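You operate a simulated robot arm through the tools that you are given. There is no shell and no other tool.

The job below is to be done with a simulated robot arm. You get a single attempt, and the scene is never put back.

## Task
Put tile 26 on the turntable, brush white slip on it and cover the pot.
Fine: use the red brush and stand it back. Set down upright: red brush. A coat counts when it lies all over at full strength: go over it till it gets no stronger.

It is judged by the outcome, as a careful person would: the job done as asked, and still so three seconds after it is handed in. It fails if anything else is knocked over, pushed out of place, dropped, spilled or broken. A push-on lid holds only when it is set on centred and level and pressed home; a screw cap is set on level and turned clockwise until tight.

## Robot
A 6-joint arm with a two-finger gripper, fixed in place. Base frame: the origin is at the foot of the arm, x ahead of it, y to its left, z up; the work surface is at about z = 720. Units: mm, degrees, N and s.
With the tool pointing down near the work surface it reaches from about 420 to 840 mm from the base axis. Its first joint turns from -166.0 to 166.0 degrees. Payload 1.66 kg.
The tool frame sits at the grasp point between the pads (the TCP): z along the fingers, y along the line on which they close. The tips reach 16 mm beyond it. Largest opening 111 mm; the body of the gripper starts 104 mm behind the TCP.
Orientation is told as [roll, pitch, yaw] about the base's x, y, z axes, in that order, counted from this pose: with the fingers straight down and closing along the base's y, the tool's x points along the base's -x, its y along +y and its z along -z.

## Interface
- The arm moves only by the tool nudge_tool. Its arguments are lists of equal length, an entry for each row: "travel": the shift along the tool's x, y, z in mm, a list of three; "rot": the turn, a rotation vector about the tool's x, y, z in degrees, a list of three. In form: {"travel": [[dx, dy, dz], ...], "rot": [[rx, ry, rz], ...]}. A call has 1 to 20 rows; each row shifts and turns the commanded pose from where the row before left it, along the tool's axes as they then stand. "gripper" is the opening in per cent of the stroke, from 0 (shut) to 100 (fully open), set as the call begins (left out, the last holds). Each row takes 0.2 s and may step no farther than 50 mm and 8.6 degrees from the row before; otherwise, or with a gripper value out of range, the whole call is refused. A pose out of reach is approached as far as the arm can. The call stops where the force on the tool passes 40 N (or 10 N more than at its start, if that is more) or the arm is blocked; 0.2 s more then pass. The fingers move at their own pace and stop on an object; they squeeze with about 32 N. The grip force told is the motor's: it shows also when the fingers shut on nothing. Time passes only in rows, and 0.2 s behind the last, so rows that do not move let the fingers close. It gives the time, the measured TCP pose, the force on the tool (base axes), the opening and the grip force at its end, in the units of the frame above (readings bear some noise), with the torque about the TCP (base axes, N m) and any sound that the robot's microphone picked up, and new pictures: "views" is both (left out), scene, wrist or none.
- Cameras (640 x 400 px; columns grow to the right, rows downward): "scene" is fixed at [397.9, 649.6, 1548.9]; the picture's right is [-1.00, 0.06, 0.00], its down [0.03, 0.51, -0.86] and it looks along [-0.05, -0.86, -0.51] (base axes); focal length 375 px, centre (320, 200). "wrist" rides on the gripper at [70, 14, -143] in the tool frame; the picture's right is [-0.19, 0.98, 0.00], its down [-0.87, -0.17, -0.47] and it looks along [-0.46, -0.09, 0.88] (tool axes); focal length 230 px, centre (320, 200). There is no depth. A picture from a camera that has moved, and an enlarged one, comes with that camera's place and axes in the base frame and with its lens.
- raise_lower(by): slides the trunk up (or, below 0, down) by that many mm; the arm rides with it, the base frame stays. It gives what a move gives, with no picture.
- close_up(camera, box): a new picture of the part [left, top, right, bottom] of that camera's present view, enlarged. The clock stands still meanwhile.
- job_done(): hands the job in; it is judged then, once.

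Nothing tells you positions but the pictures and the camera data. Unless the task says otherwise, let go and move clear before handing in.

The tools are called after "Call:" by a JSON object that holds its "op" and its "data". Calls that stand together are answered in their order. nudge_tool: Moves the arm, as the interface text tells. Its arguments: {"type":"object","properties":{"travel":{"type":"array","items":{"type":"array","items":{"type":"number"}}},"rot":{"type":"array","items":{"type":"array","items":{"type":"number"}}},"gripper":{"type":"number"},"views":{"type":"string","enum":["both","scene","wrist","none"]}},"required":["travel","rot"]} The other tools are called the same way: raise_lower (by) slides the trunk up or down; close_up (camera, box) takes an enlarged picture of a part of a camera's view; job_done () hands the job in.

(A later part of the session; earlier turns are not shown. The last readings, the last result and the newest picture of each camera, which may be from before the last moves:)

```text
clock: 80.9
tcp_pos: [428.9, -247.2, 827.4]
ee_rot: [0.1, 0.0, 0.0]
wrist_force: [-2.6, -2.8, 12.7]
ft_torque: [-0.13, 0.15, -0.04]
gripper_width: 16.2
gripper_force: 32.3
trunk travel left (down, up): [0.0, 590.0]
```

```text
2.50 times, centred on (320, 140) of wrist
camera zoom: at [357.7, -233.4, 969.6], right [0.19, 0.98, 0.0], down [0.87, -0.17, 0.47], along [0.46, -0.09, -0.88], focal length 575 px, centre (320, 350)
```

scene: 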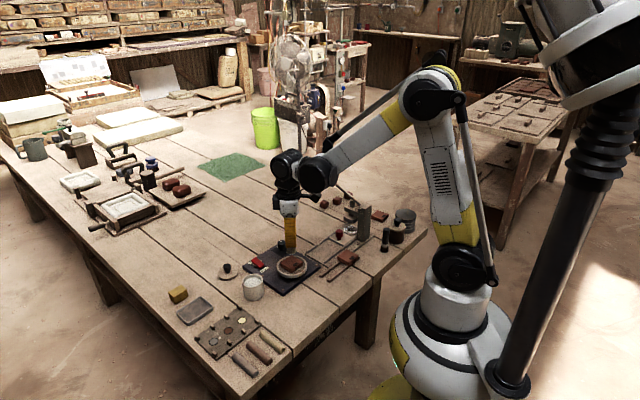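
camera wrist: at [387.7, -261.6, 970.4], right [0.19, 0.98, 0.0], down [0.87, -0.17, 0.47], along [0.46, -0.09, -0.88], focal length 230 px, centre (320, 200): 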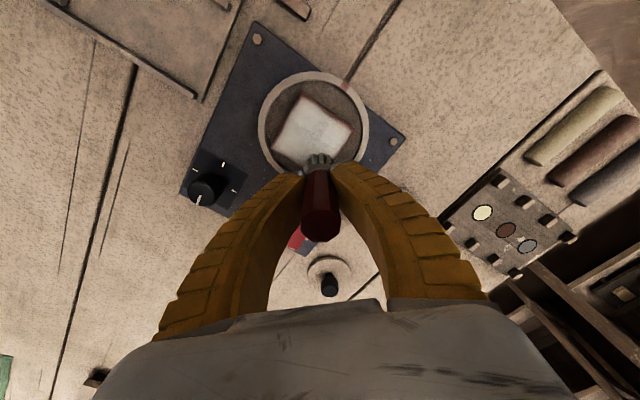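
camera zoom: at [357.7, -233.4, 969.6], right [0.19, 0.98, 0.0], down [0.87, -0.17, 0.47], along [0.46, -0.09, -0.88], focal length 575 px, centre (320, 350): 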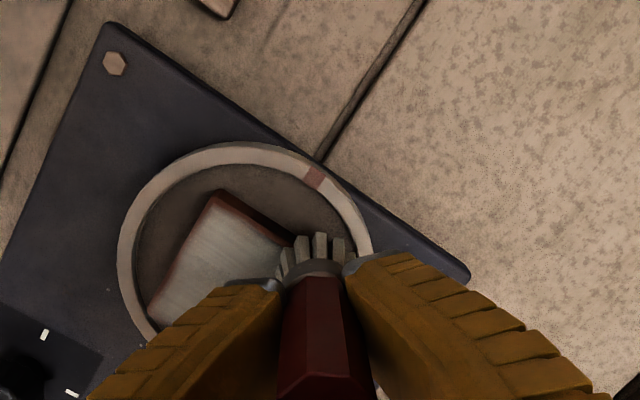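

Call:
{"op": "nudge_tool", "data": {"travel": [[0, 0, -4], [0, 0, -24], [-35, -13.5, 0], [-35, -13.5, 0], [0, 0, 0]], "rot": [[0, 0, 0], [0, 0, 0], [0, 0, 0], [0, 0, 0], [0, 0, 0]], "views": "wrist"}}

Call:
{"op": "close_up", "data": {"camera": "wrist", "box": [260, 20, 360, 130]}}

Call:
{"op": "close_up", "data": {"camera": "scene", "box": [275, 245, 315, 280]}}

```text
clock: 82.1
tcp_pos: [496.4, -273.7, 856.8]
ee_rot: [0.0, 0.0, 0.0]
wrist_force: [0.0, -0.3, -0.8]
ft_torque: [0.01, 0.0, 0.03]
gripper_width: 16.2
gripper_force: 32.1
trunk travel left (down, up): [0.0, 590.0]
camera wrist: at [427.4, -261.0, 998.3], right [0.19, 0.98, 0.0], down [0.87, -0.17, 0.47], along [0.46, -0.09, -0.88], focal length 230 px, centre (320, 200)
```

wrist: 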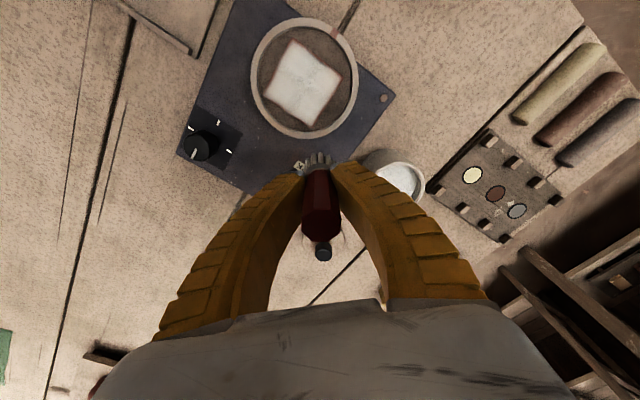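

```text
3.64 times, centred on (310, 75) of wrist
camera zoom: at [427.4, -261.0, 998.3], right [0.19, 0.98, 0.0], down [0.87, -0.17, 0.47], along [0.46, -0.09, -0.88], focal length 837 px, centre (356, 654)
```

zoom: 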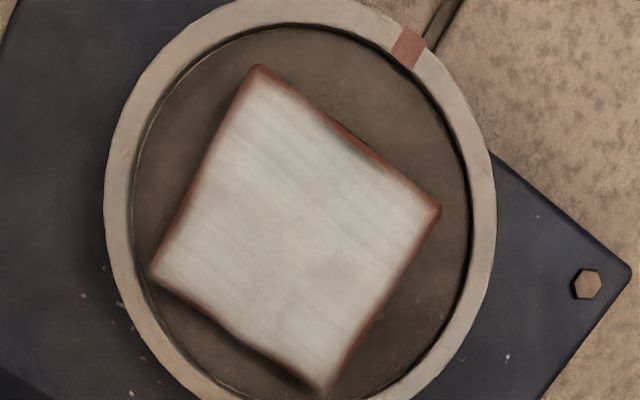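

```text
11.43 times, centred on (295, 262) of scene
camera zoom: at [397.9, 649.6, 1548.9], right [-1.0, 0.06, 0.0], down [0.03, 0.51, -0.86], along [-0.05, -0.86, -0.51], focal length 4287 px, centre (606, -514)
```

zoom: 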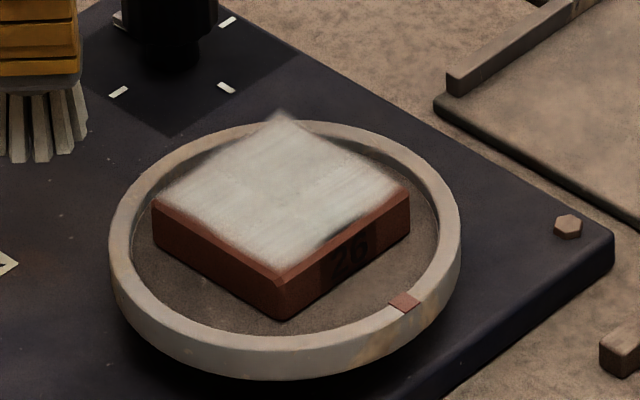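

The coat is much fuller, with faded margins at the very edges. I take fresh slip again for a further pass.

Call:
{"op": "nudge_tool", "data": {"travel": [[-24.7, 36.7, 0], [-24.7, 36.7, 0], [0, 0, 20], [0, 0, 14], [0, 0, 6], [0, 0, 1.5], [0, 0, 0]], "rot": [[0, 0, 0], [0, 0, 0], [0, 0, 0], [0, 0, 0], [0, 0, 0], [0, 0, 0], [0, 0, 0]], "views": "none"}}

Call:
{"op": "close_up", "data": {"camera": "scene", "box": [235, 250, 280, 305]}}

```text
clock: 83.7
tcp_pos: [547.9, -200.8, 813.2]
ee_rot: [0.0, 0.1, 0.0]
wrist_force: [-0.6, -0.4, -0.2]
ft_torque: [0.0, 0.03, -0.02]
gripper_width: 16.0
gripper_force: 32.0
trunk travel left (down, up): [0.0, 590.0]
```

```text
7.27 times, centred on (258, 278) of scene
camera zoom: at [397.9, 649.6, 1548.9], right [-1.0, 0.06, 0.0], down [0.03, 0.51, -0.86], along [-0.05, -0.86, -0.51], focal length 2728 px, centre (774, -364)
```

zoom: 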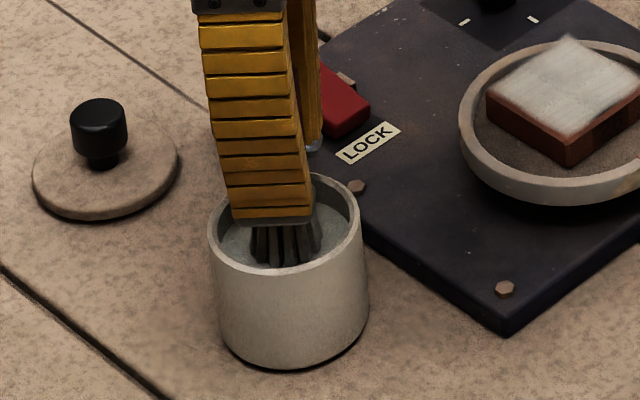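

Call:
{"op": "nudge_tool", "data": {"travel": [[0, 0, 1.5], [0, 0, 0], [0, 0, 0]], "rot": [[0, 0, 0], [0, 0, 0], [0, 0, 0]], "views": "none"}}

Call:
{"op": "nudge_tool", "data": {"travel": [[0, 0, 1.5], [0, 0, 0], [0, 0, 0]], "rot": [[0, 0, 0], [0, 0, 0], [0, 0, 0]], "views": "none"}}

```text
clock: 84.5
tcp_pos: [546.6, -201.1, 812.7]
ee_rot: [0.0, 0.1, -0.1]
wrist_force: [2.4, -1.6, 14.0]
ft_torque: [0.0, 0.0, -0.01]
gripper_width: 15.9
gripper_force: 32.0
trunk travel left (down, up): [0.0, 590.0]
```

```text
clock: 85.3
tcp_pos: [546.3, -200.3, 811.1]
ee_rot: [0.1, -0.1, 0.0]
wrist_force: [2.6, -3.1, 22.6]
ft_torque: [0.01, 0.06, 0.04]
gripper_width: 17.1
gripper_force: 32.1
trunk travel left (down, up): [0.0, 590.0]
```

Call:
{"op": "nudge_tool", "data": {"travel": [[0, 0, -3], [0, 0, -17], [0, 0, -30], [29.65, -19, 0], [29.65, -19, 0], [29.65, -19, 0], [29.65, -19, 0], [0, 0, 15], [0, 0, 11], [0, 0, 4], [0, 0, 0]], "rot": [[0, 0, 0], [0, 0, 0], [0, 0, 0], [0, 0, 0], [0, 0, 0], [0, 0, 0], [0, 0, 0], [0, 0, 0], [0, 0, 0], [0, 0, 0], [0, 0, 0]], "views": "wrist"}}

Call:
{"op": "close_up", "data": {"camera": "wrist", "box": [240, 80, 400, 240]}}

Call:
{"op": "nudge_tool", "data": {"travel": [[0, 0, 1.2], [0, 0, 0]], "rot": [[0, 0, 0], [0, 0, 0]], "views": "none"}}

```text
clock: 87.7
tcp_pos: [427.7, -274.8, 831.9]
ee_rot: [0.0, 0.0, 0.0]
wrist_force: [-0.4, -0.7, -0.7]
ft_torque: [0.01, -0.02, -0.02]
gripper_width: 16.7
gripper_force: 31.8
trunk travel left (down, up): [0.0, 590.0]
camera wrist: at [358.6, -262.6, 974.0], right [0.19, 0.98, 0.0], down [0.87, -0.17, 0.47], along [0.46, -0.09, -0.88], focal length 230 px, centre (320, 200)
```

wrist: 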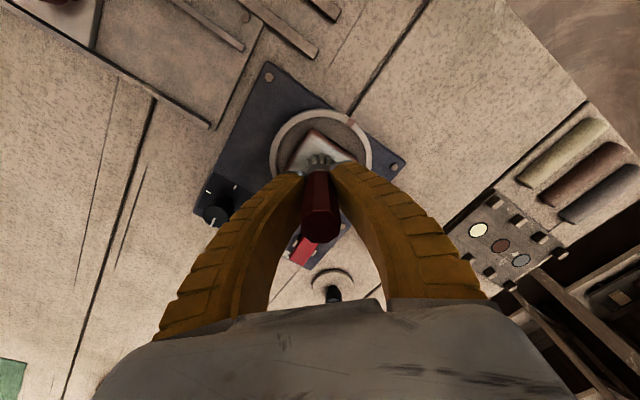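

```text
2.50 times, centred on (320, 160) of wrist
camera zoom: at [358.6, -262.6, 974.0], right [0.19, 0.98, 0.0], down [0.87, -0.17, 0.47], along [0.46, -0.09, -0.88], focal length 575 px, centre (320, 300)
```

zoom: 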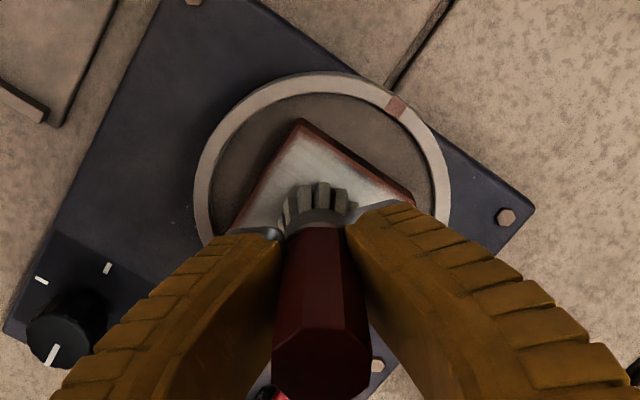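

```text
clock: 88.3
tcp_pos: [428.1, -276.4, 830.6]
ee_rot: [0.0, 0.0, -0.1]
wrist_force: [-0.8, 0.4, 0.2]
ft_torque: [0.01, 0.02, 0.03]
gripper_width: 16.3
gripper_force: 32.1
trunk travel left (down, up): [0.0, 590.0]
```

Call:
{"op": "nudge_tool", "data": {"travel": [[0, 0, 1.2], [0, 0, 0]], "rot": [[0, 0, 0], [0, 0, 0]], "views": "none"}}

Call:
{"op": "nudge_tool", "data": {"travel": [[0, 0, 1], [0, 0, 0]], "rot": [[0, 0, 0], [0, 0, 0]], "views": "none"}}

```text
clock: 88.9
tcp_pos: [429.2, -276.4, 828.3]
ee_rot: [0.0, -0.1, 0.0]
wrist_force: [-0.4, -0.3, -1.2]
ft_torque: [0.01, 0.02, -0.01]
gripper_width: 16.2
gripper_force: 31.9
trunk travel left (down, up): [0.0, 590.0]
```

```text
clock: 89.5
tcp_pos: [429.4, -274.6, 828.1]
ee_rot: [0.0, 0.0, 0.0]
wrist_force: [0.4, -0.1, 0.4]
ft_torque: [-0.02, 0.01, -0.05]
gripper_width: 16.0
gripper_force: 32.0
trunk travel left (down, up): [0.0, 590.0]
```

Call:
{"op": "nudge_tool", "data": {"travel": [[0, 0, 0.8], [0, 0, 0]], "rot": [[0, 0, 0], [0, 0, 0]], "views": "none"}}

Call:
{"op": "close_up", "data": {"camera": "scene", "box": [265, 230, 315, 280]}}

```text
clock: 90.1
tcp_pos: [428.9, -275.3, 827.8]
ee_rot: [0.0, 0.0, 0.1]
wrist_force: [-0.1, -0.8, 7.2]
ft_torque: [0.01, 0.08, -0.01]
gripper_width: 15.6
gripper_force: 31.5
trunk travel left (down, up): [0.0, 590.0]
```

```text
8.00 times, centred on (290, 255) of scene
camera zoom: at [397.9, 649.6, 1548.9], right [-1.0, 0.06, 0.0], down [0.03, 0.51, -0.86], along [-0.05, -0.86, -0.51], focal length 3001 px, centre (560, -240)
```

zoom: 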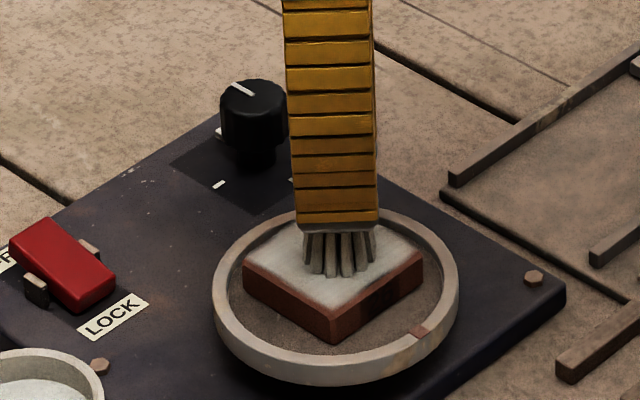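

Light contact again. I brush all round the perimeter this time.

Call:
{"op": "nudge_tool", "data": {"travel": [[7.95, 0, 0], [7.95, 0, 0], [7.95, 0, 0], [7.95, 0, 0], [-5.3, 5.3, 0], [-5.3, 5.3, 0], [-5.3, 5.3, 0], [-5.3, 5.3, 0], [-5.3, 5.3, 0], [-5.3, 5.3, 0], [-5.3, -5.3, 0], [-5.3, -5.3, 0], [-5.3, -5.3, 0], [-5.3, -5.3, 0], [-5.3, -5.3, 0], [-5.3, -5.3, 0]], "rot": [[0, 0, 0], [0, 0, 0], [0, 0, 0], [0, 0, 0], [0, 0, 0], [0, 0, 0], [0, 0, 0], [0, 0, 0], [0, 0, 0], [0, 0, 0], [0, 0, 0], [0, 0, 0], [0, 0, 0], [0, 0, 0], [0, 0, 0], [0, 0, 0]], "views": "none"}}

Call:
{"op": "close_up", "data": {"camera": "scene", "box": [265, 230, 315, 280]}}

Call:
{"op": "nudge_tool", "data": {"travel": [[5.3, -5.3, 0], [5.3, -5.3, 0], [5.3, -5.3, 0], [5.3, -5.3, 0], [5.3, -5.3, 0], [5.3, -5.3, 0], [5.3, 5.3, 0], [5.3, 5.3, 0], [5.3, 5.3, 0], [5.3, 5.3, 0], [5.3, 5.3, 0], [5.3, 5.3, 0]], "rot": [[0, 0, 0], [0, 0, 0], [0, 0, 0], [0, 0, 0], [0, 0, 0], [0, 0, 0], [0, 0, 0], [0, 0, 0], [0, 0, 0], [0, 0, 0], [0, 0, 0], [0, 0, 0]], "views": "none"}}

Call:
{"op": "close_up", "data": {"camera": "scene", "box": [265, 230, 315, 280]}}

```text
clock: 93.5
tcp_pos: [461.5, -276.3, 827.2]
ee_rot: [0.0, 0.0, 0.0]
wrist_force: [-1.5, 1.5, 4.0]
ft_torque: [0.03, 0.08, -0.02]
gripper_width: 16.0
gripper_force: 32.3
trunk travel left (down, up): [0.0, 590.0]
```

```text
8.00 times, centred on (290, 255) of scene
camera zoom: at [397.9, 649.6, 1548.9], right [-1.0, 0.06, 0.0], down [0.03, 0.51, -0.86], along [-0.05, -0.86, -0.51], focal length 3001 px, centre (560, -240)
```

zoom: 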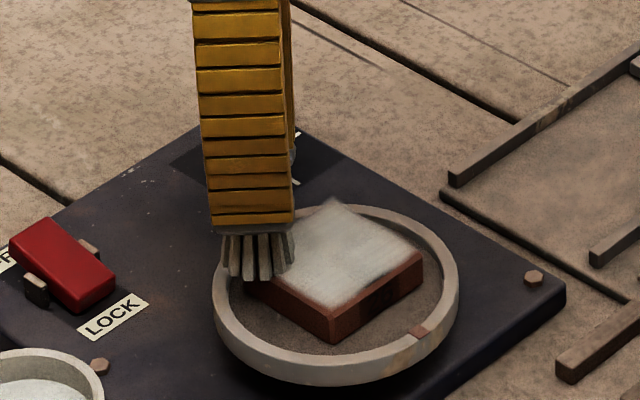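

```text
clock: 96.1
tcp_pos: [396.1, -276.8, 827.7]
ee_rot: [0.0, 0.0, 0.0]
wrist_force: [1.0, -1.7, 7.0]
ft_torque: [-0.04, -0.03, -0.01]
gripper_width: 15.8
gripper_force: 32.1
trunk travel left (down, up): [0.0, 590.0]
```

```text
8.00 times, centred on (290, 255) of scene
camera zoom: at [397.9, 649.6, 1548.9], right [-1.0, 0.06, 0.0], down [0.03, 0.51, -0.86], along [-0.05, -0.86, -0.51], focal length 3001 px, centre (560, -240)
```

zoom: 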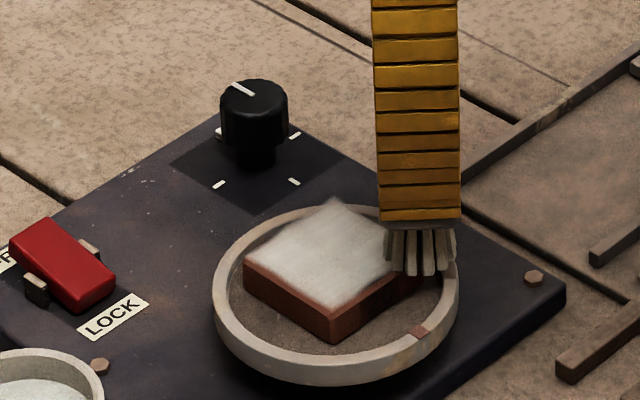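

Edges are better. Now the interior lanes once more with the fresh slip.

Call:
{"op": "nudge_tool", "data": {"travel": [[-5.3, -5.3, 0], [-5.3, 5.3, 0], [-5.3, 5.3, 0], [-5.3, 5.3, 0], [-5.3, 5.3, 0], [-5.3, 5.3, 0], [-5.3, 5.3, 0], [-5.3, -5.3, 0], [5.3, -5.3, 0], [5.3, -5.3, 0], [5.3, -5.3, 0], [5.3, -5.3, 0], [5.3, -5.3, 0], [5.3, -5.3, 0], [-5.3, -5.3, 0]], "rot": [[0, 0, 0], [0, 0, 0], [0, 0, 0], [0, 0, 0], [0, 0, 0], [0, 0, 0], [0, 0, 0], [0, 0, 0], [0, 0, 0], [0, 0, 0], [0, 0, 0], [0, 0, 0], [0, 0, 0], [0, 0, 0], [0, 0, 0]], "views": "none"}}

Call:
{"op": "nudge_tool", "data": {"travel": [[-5.3, 5.3, 0], [-5.3, 5.3, 0], [-5.3, 5.3, 0], [-5.3, 5.3, 0], [-5.3, 5.3, 0], [-5.3, 5.3, 0], [-5.3, -5.3, 0], [5.3, -5.3, 0], [5.3, -5.3, 0], [5.3, -5.3, 0], [5.3, -5.3, 0], [5.3, -5.3, 0], [5.3, -5.3, 0], [-5.3, -5.3, 0], [-5.3, 5.3, 0], [-5.3, 5.3, 0], [-5.3, 5.3, 0], [-5.3, 5.3, 0], [-5.3, 5.3, 0], [-5.3, 5.3, 0]], "rot": [[0, 0, 0], [0, 0, 0], [0, 0, 0], [0, 0, 0], [0, 0, 0], [0, 0, 0], [0, 0, 0], [0, 0, 0], [0, 0, 0], [0, 0, 0], [0, 0, 0], [0, 0, 0], [0, 0, 0], [0, 0, 0], [0, 0, 0], [0, 0, 0], [0, 0, 0], [0, 0, 0], [0, 0, 0], [0, 0, 0]], "views": "none"}}

Call:
{"op": "nudge_tool", "data": {"travel": [[0, 0, -4], [0, 0, -24], [-23, 0, 0], [-23, 0, 0], [0, 0, 0]], "rot": [[0, 0, 0], [0, 0, 0], [0, 0, 0], [0, 0, 0], [0, 0, 0]], "views": "wrist"}}

Call:
{"op": "close_up", "data": {"camera": "scene", "box": [275, 245, 315, 280]}}

```text
clock: 99.3
tcp_pos: [412.3, -292.6, 827.5]
ee_rot: [-0.1, -0.1, 0.0]
wrist_force: [0.5, -0.3, 0.1]
ft_torque: [0.04, -0.01, -0.01]
gripper_width: 15.5
gripper_force: 32.0
trunk travel left (down, up): [0.0, 590.0]
```

```text
clock: 103.5
tcp_pos: [454.6, -272.0, 827.0]
ee_rot: [0.1, 0.0, 0.0]
wrist_force: [-0.3, 0.2, 0.4]
ft_torque: [0.02, 0.05, -0.01]
gripper_width: 15.1
gripper_force: 31.9
trunk travel left (down, up): [0.0, 590.0]
```

```text
clock: 104.7
tcp_pos: [501.8, -270.9, 853.5]
ee_rot: [0.0, 0.0, 0.1]
wrist_force: [0.4, -0.2, -0.9]
ft_torque: [0.0, 0.04, -0.02]
gripper_width: 15.2
gripper_force: 32.2
trunk travel left (down, up): [0.0, 590.0]
camera wrist: at [432.5, -258.6, 996.1], right [0.19, 0.98, 0.0], down [0.87, -0.17, 0.47], along [0.46, -0.09, -0.88], focal length 230 px, centre (320, 200)
```

wrist: 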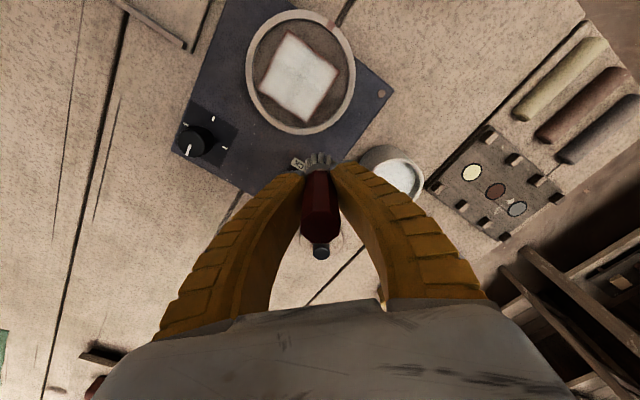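

```text
11.43 times, centred on (295, 262) of scene
camera zoom: at [397.9, 649.6, 1548.9], right [-1.0, 0.06, 0.0], down [0.03, 0.51, -0.86], along [-0.05, -0.86, -0.51], focal length 4287 px, centre (606, -514)
```

zoom: 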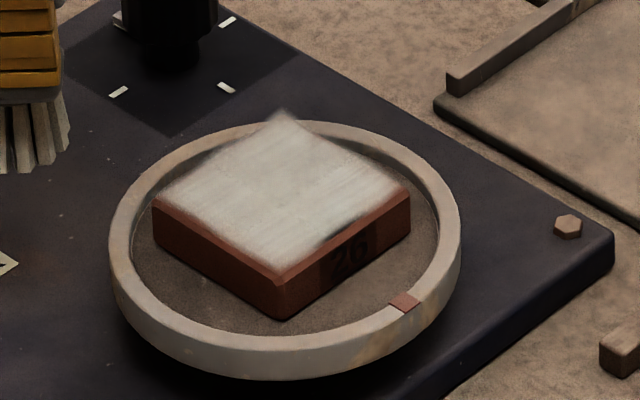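

Call:
{"op": "close_up", "data": {"camera": "wrist", "box": [250, 20, 350, 130]}}

Call:
{"op": "close_up", "data": {"camera": "wrist", "box": [260, 20, 430, 210]}}

```text
3.64 times, centred on (300, 75) of wrist
camera zoom: at [432.5, -258.6, 996.1], right [0.19, 0.98, 0.0], down [0.87, -0.17, 0.47], along [0.46, -0.09, -0.88], focal length 837 px, centre (393, 654)
```

zoom: 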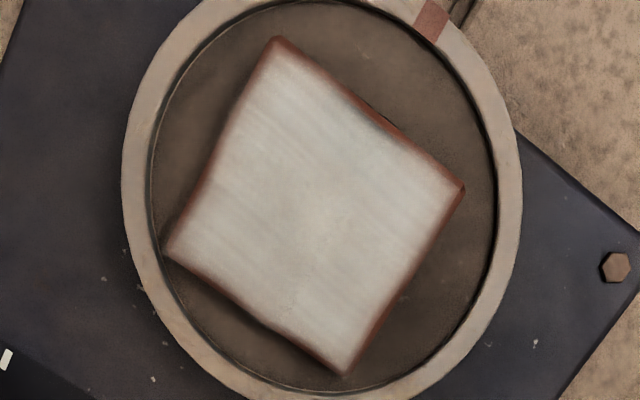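

```text
2.11 times, centred on (345, 115) of wrist
camera zoom: at [432.5, -258.6, 996.1], right [0.19, 0.98, 0.0], down [0.87, -0.17, 0.47], along [0.46, -0.09, -0.88], focal length 484 px, centre (267, 379)
```

zoom: 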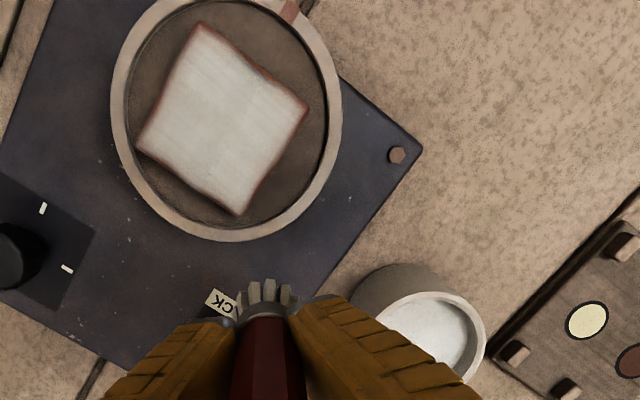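

Looks well covered. One more dip and pass to be sure that it gets no stronger.

Call:
{"op": "nudge_tool", "data": {"travel": [[-22.3, 35.8, 0], [-22.3, 35.8, 0], [0, 0, 20], [0, 0, 14], [0, 0, 6], [0, 0, 1.5], [0, 0, 0], [0, 0, 0]], "rot": [[0, 0, 0], [0, 0, 0], [0, 0, 0], [0, 0, 0], [0, 0, 0], [0, 0, 0], [0, 0, 0], [0, 0, 0]], "views": "none"}}

Call:
{"op": "nudge_tool", "data": {"travel": [[0, 0, -3], [0, 0, -17], [0, 0, -30], [0, 0, 0]], "rot": [[0, 0, 0], [0, 0, 0], [0, 0, 0], [0, 0, 0]], "views": "none"}}

Call:
{"op": "close_up", "data": {"camera": "scene", "box": [230, 235, 290, 305]}}

Call:
{"op": "close_up", "data": {"camera": "wrist", "box": [250, 100, 390, 240]}}

```text
clock: 106.5
tcp_pos: [545.4, -201.5, 812.9]
ee_rot: [0.0, 0.0, -0.1]
wrist_force: [-0.2, -0.9, -0.4]
ft_torque: [-0.02, -0.02, 0.02]
gripper_width: 14.8
gripper_force: 31.9
trunk travel left (down, up): [0.0, 590.0]
```

```text
clock: 107.5
tcp_pos: [545.9, -200.0, 864.0]
ee_rot: [0.0, 0.0, 0.0]
wrist_force: [-0.3, -0.7, -1.1]
ft_torque: [0.0, -0.04, 0.0]
gripper_width: 15.0
gripper_force: 31.9
trunk travel left (down, up): [0.0, 590.0]
```

```text
5.71 times, centred on (260, 270) of scene
camera zoom: at [397.9, 649.6, 1548.9], right [-1.0, 0.06, 0.0], down [0.03, 0.51, -0.86], along [-0.05, -0.86, -0.51], focal length 2143 px, centre (663, -200)
```

zoom: 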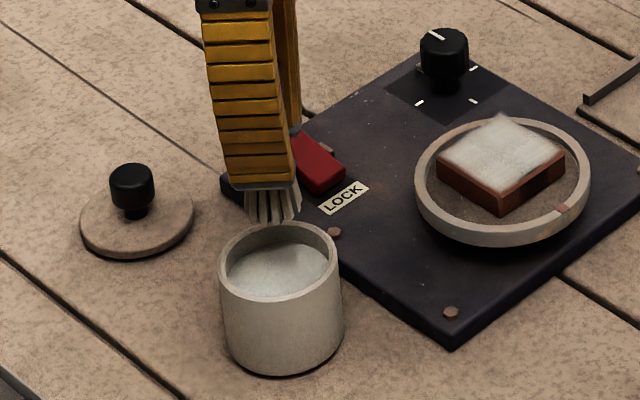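

```text
2.86 times, centred on (320, 170) of wrist
camera zoom: at [475.8, -185.8, 1005.9], right [0.19, 0.98, 0.0], down [0.87, -0.17, 0.47], along [0.46, -0.09, -0.88], focal length 657 px, centre (320, 286)
```

zoom: 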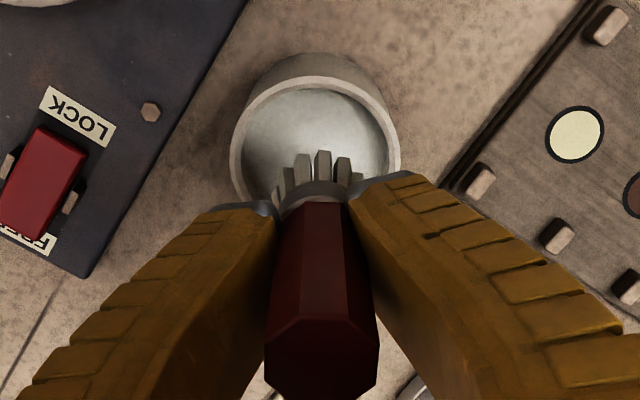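

Call:
{"op": "nudge_tool", "data": {"travel": [[29.4, -18.9, 0], [29.4, -18.9, 0], [29.4, -18.9, 0], [29.3, -18.8, 0], [0, 0, 15], [0, 0, 14], [0, 0, 6], [0, 0, 0]], "rot": [[0, 0, 0], [0, 0, 0], [0, 0, 0], [0, 0, 0], [0, 0, 0], [0, 0, 0], [0, 0, 0], [0, 0, 0]], "views": "none"}}

Call:
{"op": "close_up", "data": {"camera": "wrist", "box": [240, 80, 400, 240]}}

Call:
{"op": "nudge_tool", "data": {"travel": [[0, 0, 1.2], [0, 0, 0]], "rot": [[0, 0, 0], [0, 0, 0]], "views": "none"}}

```text
clock: 109.3
tcp_pos: [429.3, -274.2, 828.9]
ee_rot: [0.0, 0.0, 0.0]
wrist_force: [0.2, -0.4, -0.1]
ft_torque: [-0.04, -0.01, -0.01]
gripper_width: 14.6
gripper_force: 32.2
trunk travel left (down, up): [0.0, 590.0]
```

```text
2.50 times, centred on (320, 160) of wrist
camera zoom: at [358.5, -260.9, 971.5], right [0.19, 0.98, 0.0], down [0.87, -0.17, 0.47], along [0.46, -0.09, -0.88], focal length 575 px, centre (320, 300)
```

zoom: 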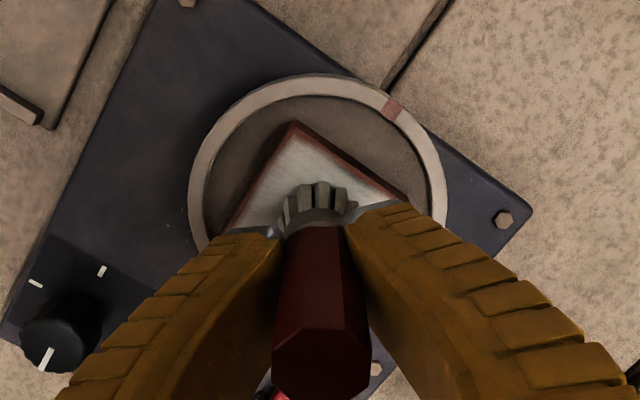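

```text
clock: 109.9
tcp_pos: [428.6, -273.7, 827.9]
ee_rot: [0.1, -0.1, 0.0]
wrist_force: [0.8, 0.1, 0.7]
ft_torque: [0.06, 0.01, 0.01]
gripper_width: 14.4
gripper_force: 32.3
trunk travel left (down, up): [0.0, 590.0]
```

Call:
{"op": "nudge_tool", "data": {"travel": [[0.5, -1.4, 1], [0, 0, 0]], "rot": [[0, 0, 0], [0, 0, 0]], "views": "none"}}

Call:
{"op": "nudge_tool", "data": {"travel": [[0, 0, 0.7], [0, 0, 0]], "rot": [[0, 0, 0], [0, 0, 0]], "views": "none"}}

```text
clock: 110.5
tcp_pos: [428.8, -275.5, 827.1]
ee_rot: [0.0, 0.0, 0.1]
wrist_force: [1.1, 4.1, 9.4]
ft_torque: [0.14, -0.04, -0.02]
gripper_width: 14.6
gripper_force: 31.7
trunk travel left (down, up): [0.0, 590.0]
```

```text
clock: 111.1
tcp_pos: [427.0, -277.5, 825.9]
ee_rot: [-0.1, 0.1, -0.1]
wrist_force: [2.1, 3.5, 19.9]
ft_torque: [0.1, 0.01, 0.04]
gripper_width: 14.7
gripper_force: 31.8
trunk travel left (down, up): [0.0, 590.0]
```

Call:
{"op": "nudge_tool", "data": {"travel": [[0, 0, -0.8], [7.95, 0, 0], [7.95, 0, 0], [7.95, 0, 0], [7.95, 0, 0], [-5.3, 5.3, 0], [-5.3, 5.3, 0], [-5.3, 5.3, 0], [-5.3, 5.3, 0], [-5.3, 5.3, 0], [-5.3, 5.3, 0], [-5.3, -5.3, 0], [5.3, -5.3, 0], [5.3, -5.3, 0], [5.3, -5.3, 0], [5.3, -5.3, 0], [5.3, -5.3, 0], [5.3, -5.3, 0]], "rot": [[0, 0, 0], [0, 0, 0], [0, 0, 0], [0, 0, 0], [0, 0, 0], [0, 0, 0], [0, 0, 0], [0, 0, 0], [0, 0, 0], [0, 0, 0], [0, 0, 0], [0, 0, 0], [0, 0, 0], [0, 0, 0], [0, 0, 0], [0, 0, 0], [0, 0, 0], [0, 0, 0]], "views": "none"}}

Call:
{"op": "nudge_tool", "data": {"travel": [[-5.3, -5.3, 0], [-5.3, 5.3, 0], [-5.3, 5.3, 0], [-5.3, 5.3, 0], [-5.3, 5.3, 0], [-5.3, 5.3, 0], [-5.3, 5.3, 0], [-5.3, -5.3, 0], [5.3, -5.3, 0], [5.3, -5.3, 0], [5.3, -5.3, 0], [5.3, -5.3, 0], [5.3, -5.3, 0], [5.3, -5.3, 0], [-5.3, -5.3, 0]], "rot": [[0, 0, 0], [0, 0, 0], [0, 0, 0], [0, 0, 0], [0, 0, 0], [0, 0, 0], [0, 0, 0], [0, 0, 0], [0, 0, 0], [0, 0, 0], [0, 0, 0], [0, 0, 0], [0, 0, 0], [0, 0, 0], [0, 0, 0]], "views": "none"}}

Call:
{"op": "close_up", "data": {"camera": "scene", "box": [265, 230, 315, 280]}}

```text
clock: 114.9
tcp_pos: [399.5, -283.0, 826.1]
ee_rot: [0.1, 0.0, -0.1]
wrist_force: [1.8, 2.2, 4.8]
ft_torque: [0.07, -0.08, 0.0]
gripper_width: 14.4
gripper_force: 32.3
trunk travel left (down, up): [0.0, 590.0]
```

```text
clock: 118.1
tcp_pos: [416.5, -297.4, 827.2]
ee_rot: [0.0, -0.1, 0.0]
wrist_force: [-0.6, 0.2, 1.4]
ft_torque: [0.07, 0.06, 0.01]
gripper_width: 14.9
gripper_force: 31.9
trunk travel left (down, up): [0.0, 590.0]
```

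```text
8.00 times, centred on (290, 255) of scene
camera zoom: at [397.9, 649.6, 1548.9], right [-1.0, 0.06, 0.0], down [0.03, 0.51, -0.86], along [-0.05, -0.86, -0.51], focal length 3001 px, centre (560, -240)
```

zoom: 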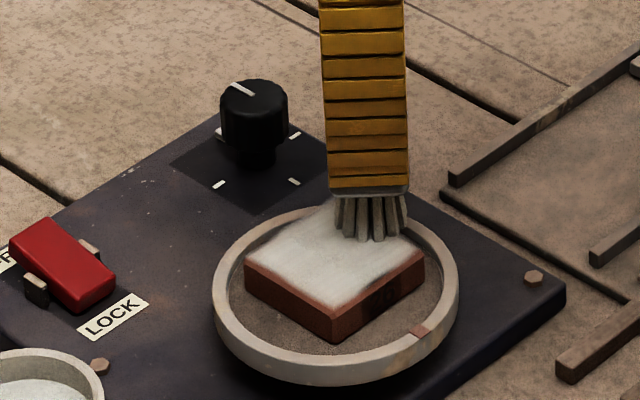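

Call:
{"op": "nudge_tool", "data": {"travel": [[-5.3, 5.3, 0.3], [-5.3, 5.3, 0], [-5.3, 5.3, 0], [-5.3, 5.3, 0], [-5.3, 5.3, 0], [-5.3, 5.3, 0], [-5.3, -5.3, 0], [5.3, -5.3, 0], [5.3, -5.3, 0], [5.3, -5.3, 0], [5.3, -5.3, 0], [5.3, -5.3, 0], [5.3, -5.3, 0], [-5.3, -5.3, 0], [-5.3, 5.3, 0], [-5.3, 5.3, 0], [-5.3, 5.3, 0], [-5.3, 5.3, 0], [-5.3, 5.3, 0], [-5.3, 5.3, 0]], "rot": [[0, 0, 0], [0, 0, 0], [0, 0, 0], [0, 0, 0], [0, 0, 0], [0, 0, 0], [0, 0, 0], [0, 0, 0], [0, 0, 0], [0, 0, 0], [0, 0, 0], [0, 0, 0], [0, 0, 0], [0, 0, 0], [0, 0, 0], [0, 0, 0], [0, 0, 0], [0, 0, 0], [0, 0, 0], [0, 0, 0]], "views": "none"}}

Call:
{"op": "nudge_tool", "data": {"travel": [[5.3, 5.3, 0], [5.3, 5.3, 0], [5.3, 5.3, 0], [5.3, 5.3, 0], [5.3, 5.3, 0], [5.3, 5.3, 0], [0, 0, -4], [5.3, -5.3, 0], [5.3, -5.3, 0], [5.3, -5.3, 0], [5.3, -5.3, 0], [5.3, -5.3, 0], [5.3, -5.3, 0], [0, 0, 4], [-5.3, -5.3, 0], [-5.3, -5.3, 0], [-5.3, -5.3, 0], [-5.3, -5.3, 0], [-5.3, -5.3, 0], [-5.3, -5.3, 0]], "rot": [[0, 0, 0], [0, 0, 0], [0, 0, 0], [0, 0, 0], [0, 0, 0], [0, 0, 0], [0, 0, 0], [0, 0, 0], [0, 0, 0], [0, 0, 0], [0, 0, 0], [0, 0, 0], [0, 0, 0], [0, 0, 0], [0, 0, 0], [0, 0, 0], [0, 0, 0], [0, 0, 0], [0, 0, 0], [0, 0, 0]], "views": "none"}}

Call:
{"op": "nudge_tool", "data": {"travel": [[0, 0, -4], [0, 0, -24], [-33, 7, 0], [-37, 10, 0], [0, 0, 0]], "rot": [[0, 0, 0], [0, 0, 0], [0, 0, 0], [0, 0, 0], [0, 0, 0]], "views": "wrist"}}

Call:
{"op": "close_up", "data": {"camera": "wrist", "box": [250, 20, 350, 130]}}

Call:
{"op": "close_up", "data": {"camera": "scene", "box": [275, 245, 315, 280]}}

```text
clock: 122.3
tcp_pos: [457.1, -276.6, 826.2]
ee_rot: [0.0, 0.0, 0.0]
wrist_force: [-3.3, -2.7, 11.5]
ft_torque: [-0.08, 0.24, 0.07]
gripper_width: 15.0
gripper_force: 31.8
trunk travel left (down, up): [0.0, 590.0]
```

```text
clock: 126.5
tcp_pos: [426.3, -308.6, 827.2]
ee_rot: [0.0, 0.0, 0.0]
wrist_force: [-0.9, 1.6, 0.6]
ft_torque: [0.04, 0.03, 0.01]
gripper_width: 14.4
gripper_force: 32.1
trunk travel left (down, up): [0.0, 590.0]
```

```text
clock: 127.7
tcp_pos: [497.0, -292.8, 856.0]
ee_rot: [0.0, 0.0, 0.0]
wrist_force: [0.1, 0.0, -1.2]
ft_torque: [0.02, 0.06, -0.01]
gripper_width: 14.5
gripper_force: 32.2
trunk travel left (down, up): [0.0, 590.0]
camera wrist: at [426.5, -277.2, 998.1], right [0.19, 0.98, 0.0], down [0.87, -0.17, 0.47], along [0.46, -0.09, -0.88], focal length 230 px, centre (320, 200)
```

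wrist: 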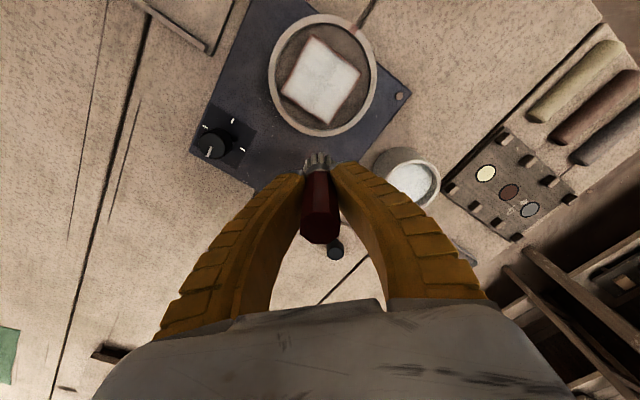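

```text
3.64 times, centred on (300, 75) of wrist
camera zoom: at [426.5, -277.2, 998.1], right [0.19, 0.98, 0.0], down [0.87, -0.17, 0.47], along [0.46, -0.09, -0.88], focal length 837 px, centre (393, 654)
```

zoom: 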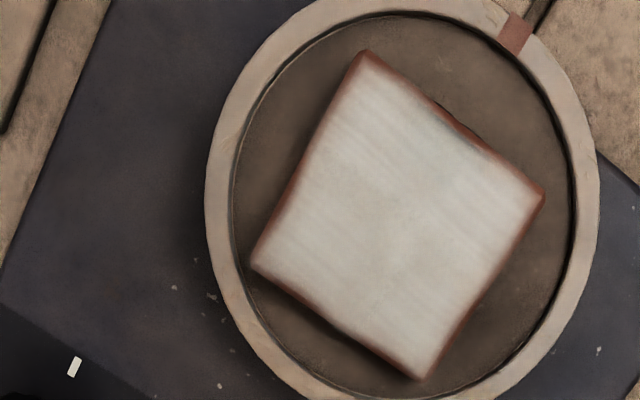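

```text
11.43 times, centred on (295, 262) of scene
camera zoom: at [397.9, 649.6, 1548.9], right [-1.0, 0.06, 0.0], down [0.03, 0.51, -0.86], along [-0.05, -0.86, -0.51], focal length 4287 px, centre (606, -514)
```

zoom: 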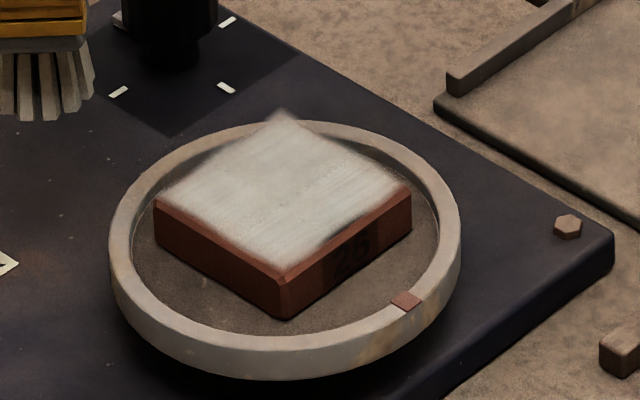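

The coat looks the same as after the last pass, so it is at full strength. Now I take the brush back to its place at about (474, -155).

Call:
{"op": "nudge_tool", "data": {"travel": [[5.75, 34, 0], [5.75, 34, 0], [5.75, 34, 0], [5.75, 34, 0], [0, 0, 30], [0, 0, 25], [0, 0, 15], [0, 0, 7], [0, 0, 0]], "rot": [[0, 0, 0], [0, 0, 0], [0, 0, 0], [0, 0, 0], [0, 0, 0], [0, 0, 0], [0, 0, 0], [0, 0, 0], [0, 0, 0]]}}

Call:
{"op": "close_up", "data": {"camera": "scene", "box": [250, 255, 300, 315]}}

Call:
{"op": "close_up", "data": {"camera": "wrist", "box": [260, 120, 380, 240]}}

```text
clock: 129.7
tcp_pos: [473.2, -154.4, 777.1]
ee_rot: [-0.1, 0.0, 0.0]
wrist_force: [-0.6, 0.5, -0.8]
ft_torque: [0.01, 0.02, -0.02]
gripper_width: 14.0
gripper_force: 32.1
trunk travel left (down, up): [0.0, 590.0]
camera wrist: at [403.5, -142.3, 918.8], right [0.19, 0.98, 0.0], down [0.87, -0.17, 0.47], along [0.46, -0.09, -0.88], focal length 230 px, centre (320, 200)
```

scene: 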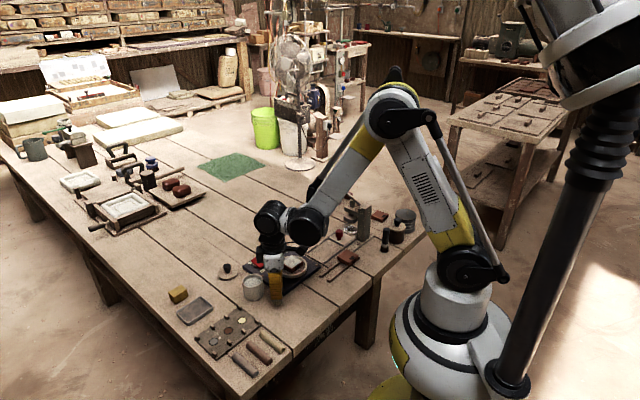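
wrist: 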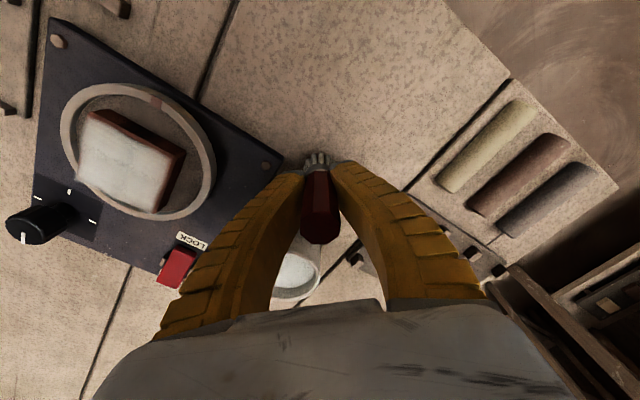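

```text
6.67 times, centred on (275, 285) of scene
camera zoom: at [397.9, 649.6, 1548.9], right [-1.0, 0.06, 0.0], down [0.03, 0.51, -0.86], along [-0.05, -0.86, -0.51], focal length 2501 px, centre (620, -367)
```

zoom: 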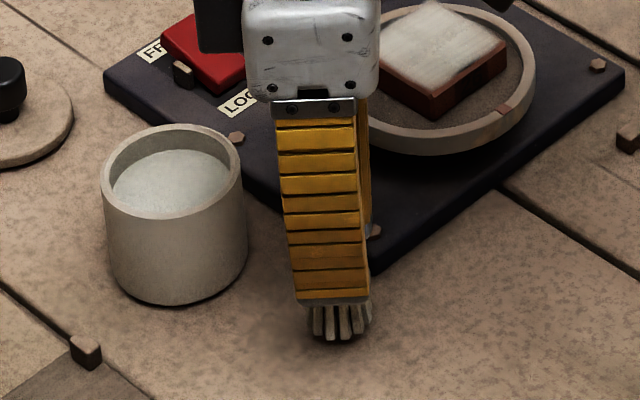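

```text
3.33 times, centred on (320, 180) of wrist
camera zoom: at [403.5, -142.3, 918.8], right [0.19, 0.98, 0.0], down [0.87, -0.17, 0.47], along [0.46, -0.09, -0.88], focal length 767 px, centre (320, 267)
```

zoom: 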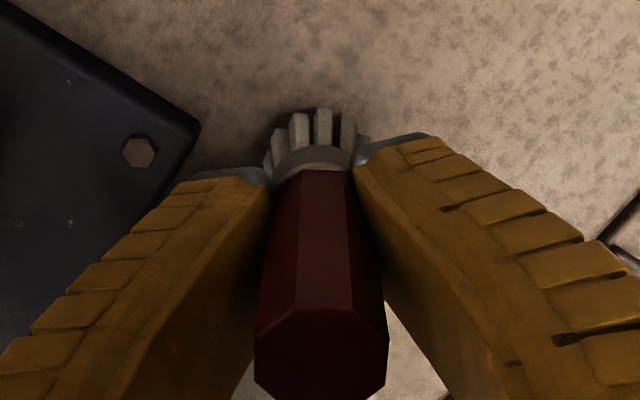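

Call:
{"op": "nudge_tool", "data": {"travel": [[0, 0, 1.5], [0, 0, 1.5], [0, 0, 0]], "rot": [[0, 0, 0], [0, 0, 0], [0, 0, 0]], "views": "none"}}

Call:
{"op": "nudge_tool", "data": {"travel": [[0, 0, 1.2], [0, 0, 0]], "rot": [[0, 0, 0], [0, 0, 0]], "views": "none"}}

Call:
{"op": "nudge_tool", "data": {"travel": [[0, 0, 1.2], [0, 0, 0]], "rot": [[0, 0, 0], [0, 0, 0]], "views": "none"}}

```text
clock: 130.5
tcp_pos: [473.7, -155.9, 774.0]
ee_rot: [0.0, 0.0, 0.0]
wrist_force: [0.7, 0.3, -0.6]
ft_torque: [0.0, 0.01, 0.02]
gripper_width: 14.0
gripper_force: 32.4
trunk travel left (down, up): [0.0, 590.0]
```

```text
clock: 131.1
tcp_pos: [473.6, -156.8, 772.5]
ee_rot: [0.0, 0.1, -0.2]
wrist_force: [-0.5, 0.4, 0.2]
ft_torque: [0.02, -0.01, 0.02]
gripper_width: 14.0
gripper_force: 31.5
trunk travel left (down, up): [0.0, 590.0]
```

```text
clock: 131.7
tcp_pos: [474.9, -155.3, 772.6]
ee_rot: [0.0, 0.0, 0.0]
wrist_force: [-0.2, 0.2, -1.1]
ft_torque: [0.03, 0.02, 0.01]
gripper_width: 14.2
gripper_force: 31.9
trunk travel left (down, up): [0.0, 590.0]
```

Call:
{"op": "nudge_tool", "data": {"travel": [[0, 0, 1], [0, 0, 0]], "rot": [[0, 0, 0], [0, 0, 0]], "views": "none"}}

Call:
{"op": "nudge_tool", "data": {"travel": [[0, 0, 1], [0, 0, 0]], "rot": [[0, 0, 0], [0, 0, 0]], "views": "none"}}

Call:
{"op": "close_up", "data": {"camera": "scene", "box": [250, 255, 300, 315]}}

```text
clock: 132.3
tcp_pos: [474.0, -155.7, 769.8]
ee_rot: [0.1, 0.0, 0.0]
wrist_force: [-0.6, 0.1, 0.4]
ft_torque: [-0.04, 0.03, 0.03]
gripper_width: 14.1
gripper_force: 32.6
trunk travel left (down, up): [0.0, 590.0]
```

```text
clock: 132.9
tcp_pos: [473.3, -155.3, 769.3]
ee_rot: [0.1, 0.0, 0.0]
wrist_force: [-0.5, -0.7, -0.8]
ft_torque: [-0.02, 0.01, 0.02]
gripper_width: 14.0
gripper_force: 31.9
trunk travel left (down, up): [0.0, 590.0]
```

```text
6.67 times, centred on (275, 285) of scene
camera zoom: at [397.9, 649.6, 1548.9], right [-1.0, 0.06, 0.0], down [0.03, 0.51, -0.86], along [-0.05, -0.86, -0.51], focal length 2501 px, centre (620, -367)
```

zoom: 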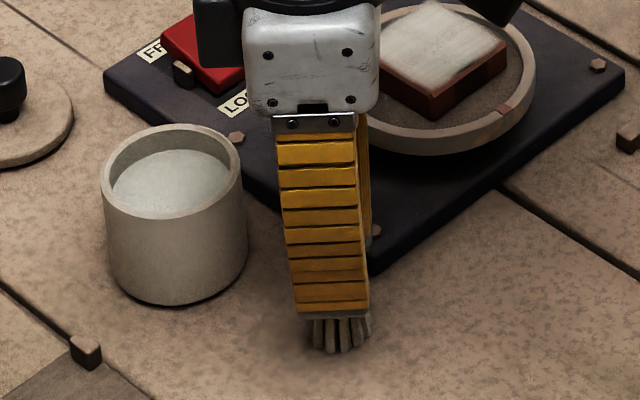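

Call:
{"op": "nudge_tool", "data": {"travel": [[0, 0, 1], [0, 0, 0]], "rot": [[0, 0, 0], [0, 0, 0]], "views": "none"}}

Call:
{"op": "nudge_tool", "data": {"travel": [[0, 0, 1], [0, 0, 0]], "rot": [[0, 0, 0], [0, 0, 0]], "views": "none"}}

Call:
{"op": "nudge_tool", "data": {"travel": [[0, 0, 1], [0, 0, 0]], "rot": [[0, 0, 0], [0, 0, 0]], "views": "none"}}

```text
clock: 133.5
tcp_pos: [474.3, -155.1, 769.4]
ee_rot: [0.0, 0.0, 0.0]
wrist_force: [3.8, -0.7, 8.8]
ft_torque: [0.02, -0.08, 0.0]
gripper_width: 14.0
gripper_force: 32.5
trunk travel left (down, up): [0.0, 590.0]
```

```text
clock: 134.1
tcp_pos: [473.9, -155.5, 767.7]
ee_rot: [0.0, 0.0, -0.1]
wrist_force: [4.9, -0.5, 15.9]
ft_torque: [0.05, -0.16, 0.02]
gripper_width: 14.0
gripper_force: 32.0
trunk travel left (down, up): [0.0, 590.0]
```

```text
clock: 134.7
tcp_pos: [474.3, -155.3, 767.5]
ee_rot: [-0.1, -0.1, 0.1]
wrist_force: [3.5, 0.8, 18.8]
ft_torque: [0.07, -0.12, 0.0]
gripper_width: 14.7
gripper_force: 32.1
trunk travel left (down, up): [0.0, 590.0]
```

Firm contact. I ease off slightly and open in small stages.

Call:
{"op": "nudge_tool", "data": {"travel": [[0, 0, -1.2], [0, 0, 0]], "rot": [[0, 0, 0], [0, 0, 0]], "views": "none"}}

Call:
{"op": "nudge_tool", "data": {"travel": [[0, 0, 0], [0, 0, 0]], "rot": [[0, 0, 0], [0, 0, 0]], "gripper": 16, "views": "none"}}

Call:
{"op": "nudge_tool", "data": {"travel": [[0, 0, 0], [0, 0, 0]], "rot": [[0, 0, 0], [0, 0, 0]], "gripper": 20, "views": "wrist"}}

Call:
{"op": "close_up", "data": {"camera": "wrist", "box": [260, 120, 380, 240]}}

```text
clock: 135.3
tcp_pos: [473.6, -155.4, 767.9]
ee_rot: [0.1, -0.1, 0.0]
wrist_force: [2.9, 1.4, 11.7]
ft_torque: [0.04, -0.01, -0.02]
gripper_width: 15.0
gripper_force: 32.1
trunk travel left (down, up): [0.0, 590.0]
```

```text
clock: 135.9
tcp_pos: [474.1, -156.2, 767.0]
ee_rot: [0.0, 0.0, 0.1]
wrist_force: [-0.3, 0.1, -0.5]
ft_torque: [-0.01, -0.01, 0.01]
gripper_width: 20.9
gripper_force: 2.7
trunk travel left (down, up): [0.0, 590.0]
```

```text
clock: 136.5
tcp_pos: [474.5, -156.7, 768.5]
ee_rot: [0.0, 0.0, 0.0]
wrist_force: [0.4, -0.6, 0.1]
ft_torque: [0.03, 0.02, 0.01]
gripper_width: 24.9
gripper_force: 2.1
trunk travel left (down, up): [0.0, 590.0]
camera wrist: at [403.4, -142.5, 910.0], right [0.19, 0.98, 0.0], down [0.87, -0.17, 0.47], along [0.46, -0.09, -0.88], focal length 230 px, centre (320, 200)
```

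wrist: 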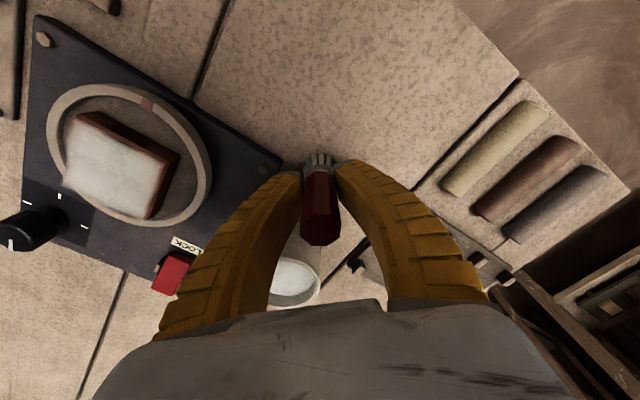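

```text
3.33 times, centred on (320, 180) of wrist
camera zoom: at [403.4, -142.5, 910.0], right [0.19, 0.98, 0.0], down [0.87, -0.17, 0.47], along [0.46, -0.09, -0.88], focal length 767 px, centre (320, 267)
```

zoom: 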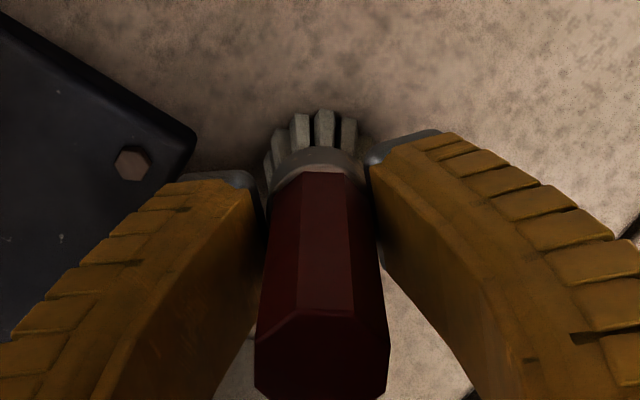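

Call:
{"op": "nudge_tool", "data": {"travel": [[0, 0, 0], [0, 0, 0], [0, 0, 0]], "rot": [[0, 0, 0], [0, 0, 0], [0, 0, 0]], "gripper": 32, "views": "none"}}

Call:
{"op": "nudge_tool", "data": {"travel": [[0, 0, 0], [0, 0, 0], [0, 0, 0]], "rot": [[0, 0, 0], [0, 0, 0], [0, 0, 0]], "gripper": 50, "views": "wrist"}}

Call:
{"op": "close_up", "data": {"camera": "wrist", "box": [260, 120, 380, 240]}}

```text
clock: 137.3
tcp_pos: [473.6, -154.4, 767.4]
ee_rot: [0.0, 0.1, 0.0]
wrist_force: [0.0, 0.4, -0.2]
ft_torque: [0.01, 0.02, -0.02]
gripper_width: 38.1
gripper_force: 2.1
trunk travel left (down, up): [0.0, 590.0]
```

```text
clock: 138.1
tcp_pos: [472.8, -156.0, 767.5]
ee_rot: [0.0, 0.0, 0.0]
wrist_force: [-0.3, -0.1, 0.8]
ft_torque: [0.01, -0.01, -0.04]
gripper_width: 57.8
gripper_force: 1.5
trunk travel left (down, up): [0.0, 590.0]
camera wrist: at [403.4, -142.5, 910.0], right [0.19, 0.98, 0.0], down [0.87, -0.17, 0.47], along [0.46, -0.09, -0.88], focal length 230 px, centre (320, 200)
```

wrist: 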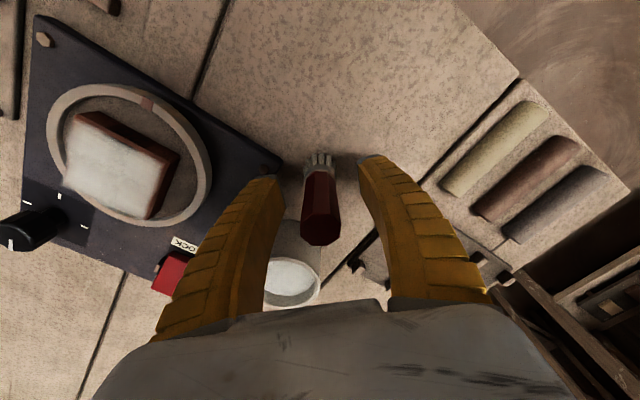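

```text
3.33 times, centred on (320, 180) of wrist
camera zoom: at [403.4, -142.5, 910.0], right [0.19, 0.98, 0.0], down [0.87, -0.17, 0.47], along [0.46, -0.09, -0.88], focal length 767 px, centre (320, 267)
```

zoom: 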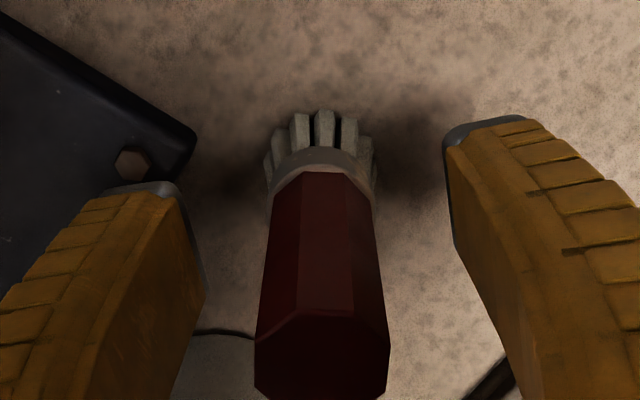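

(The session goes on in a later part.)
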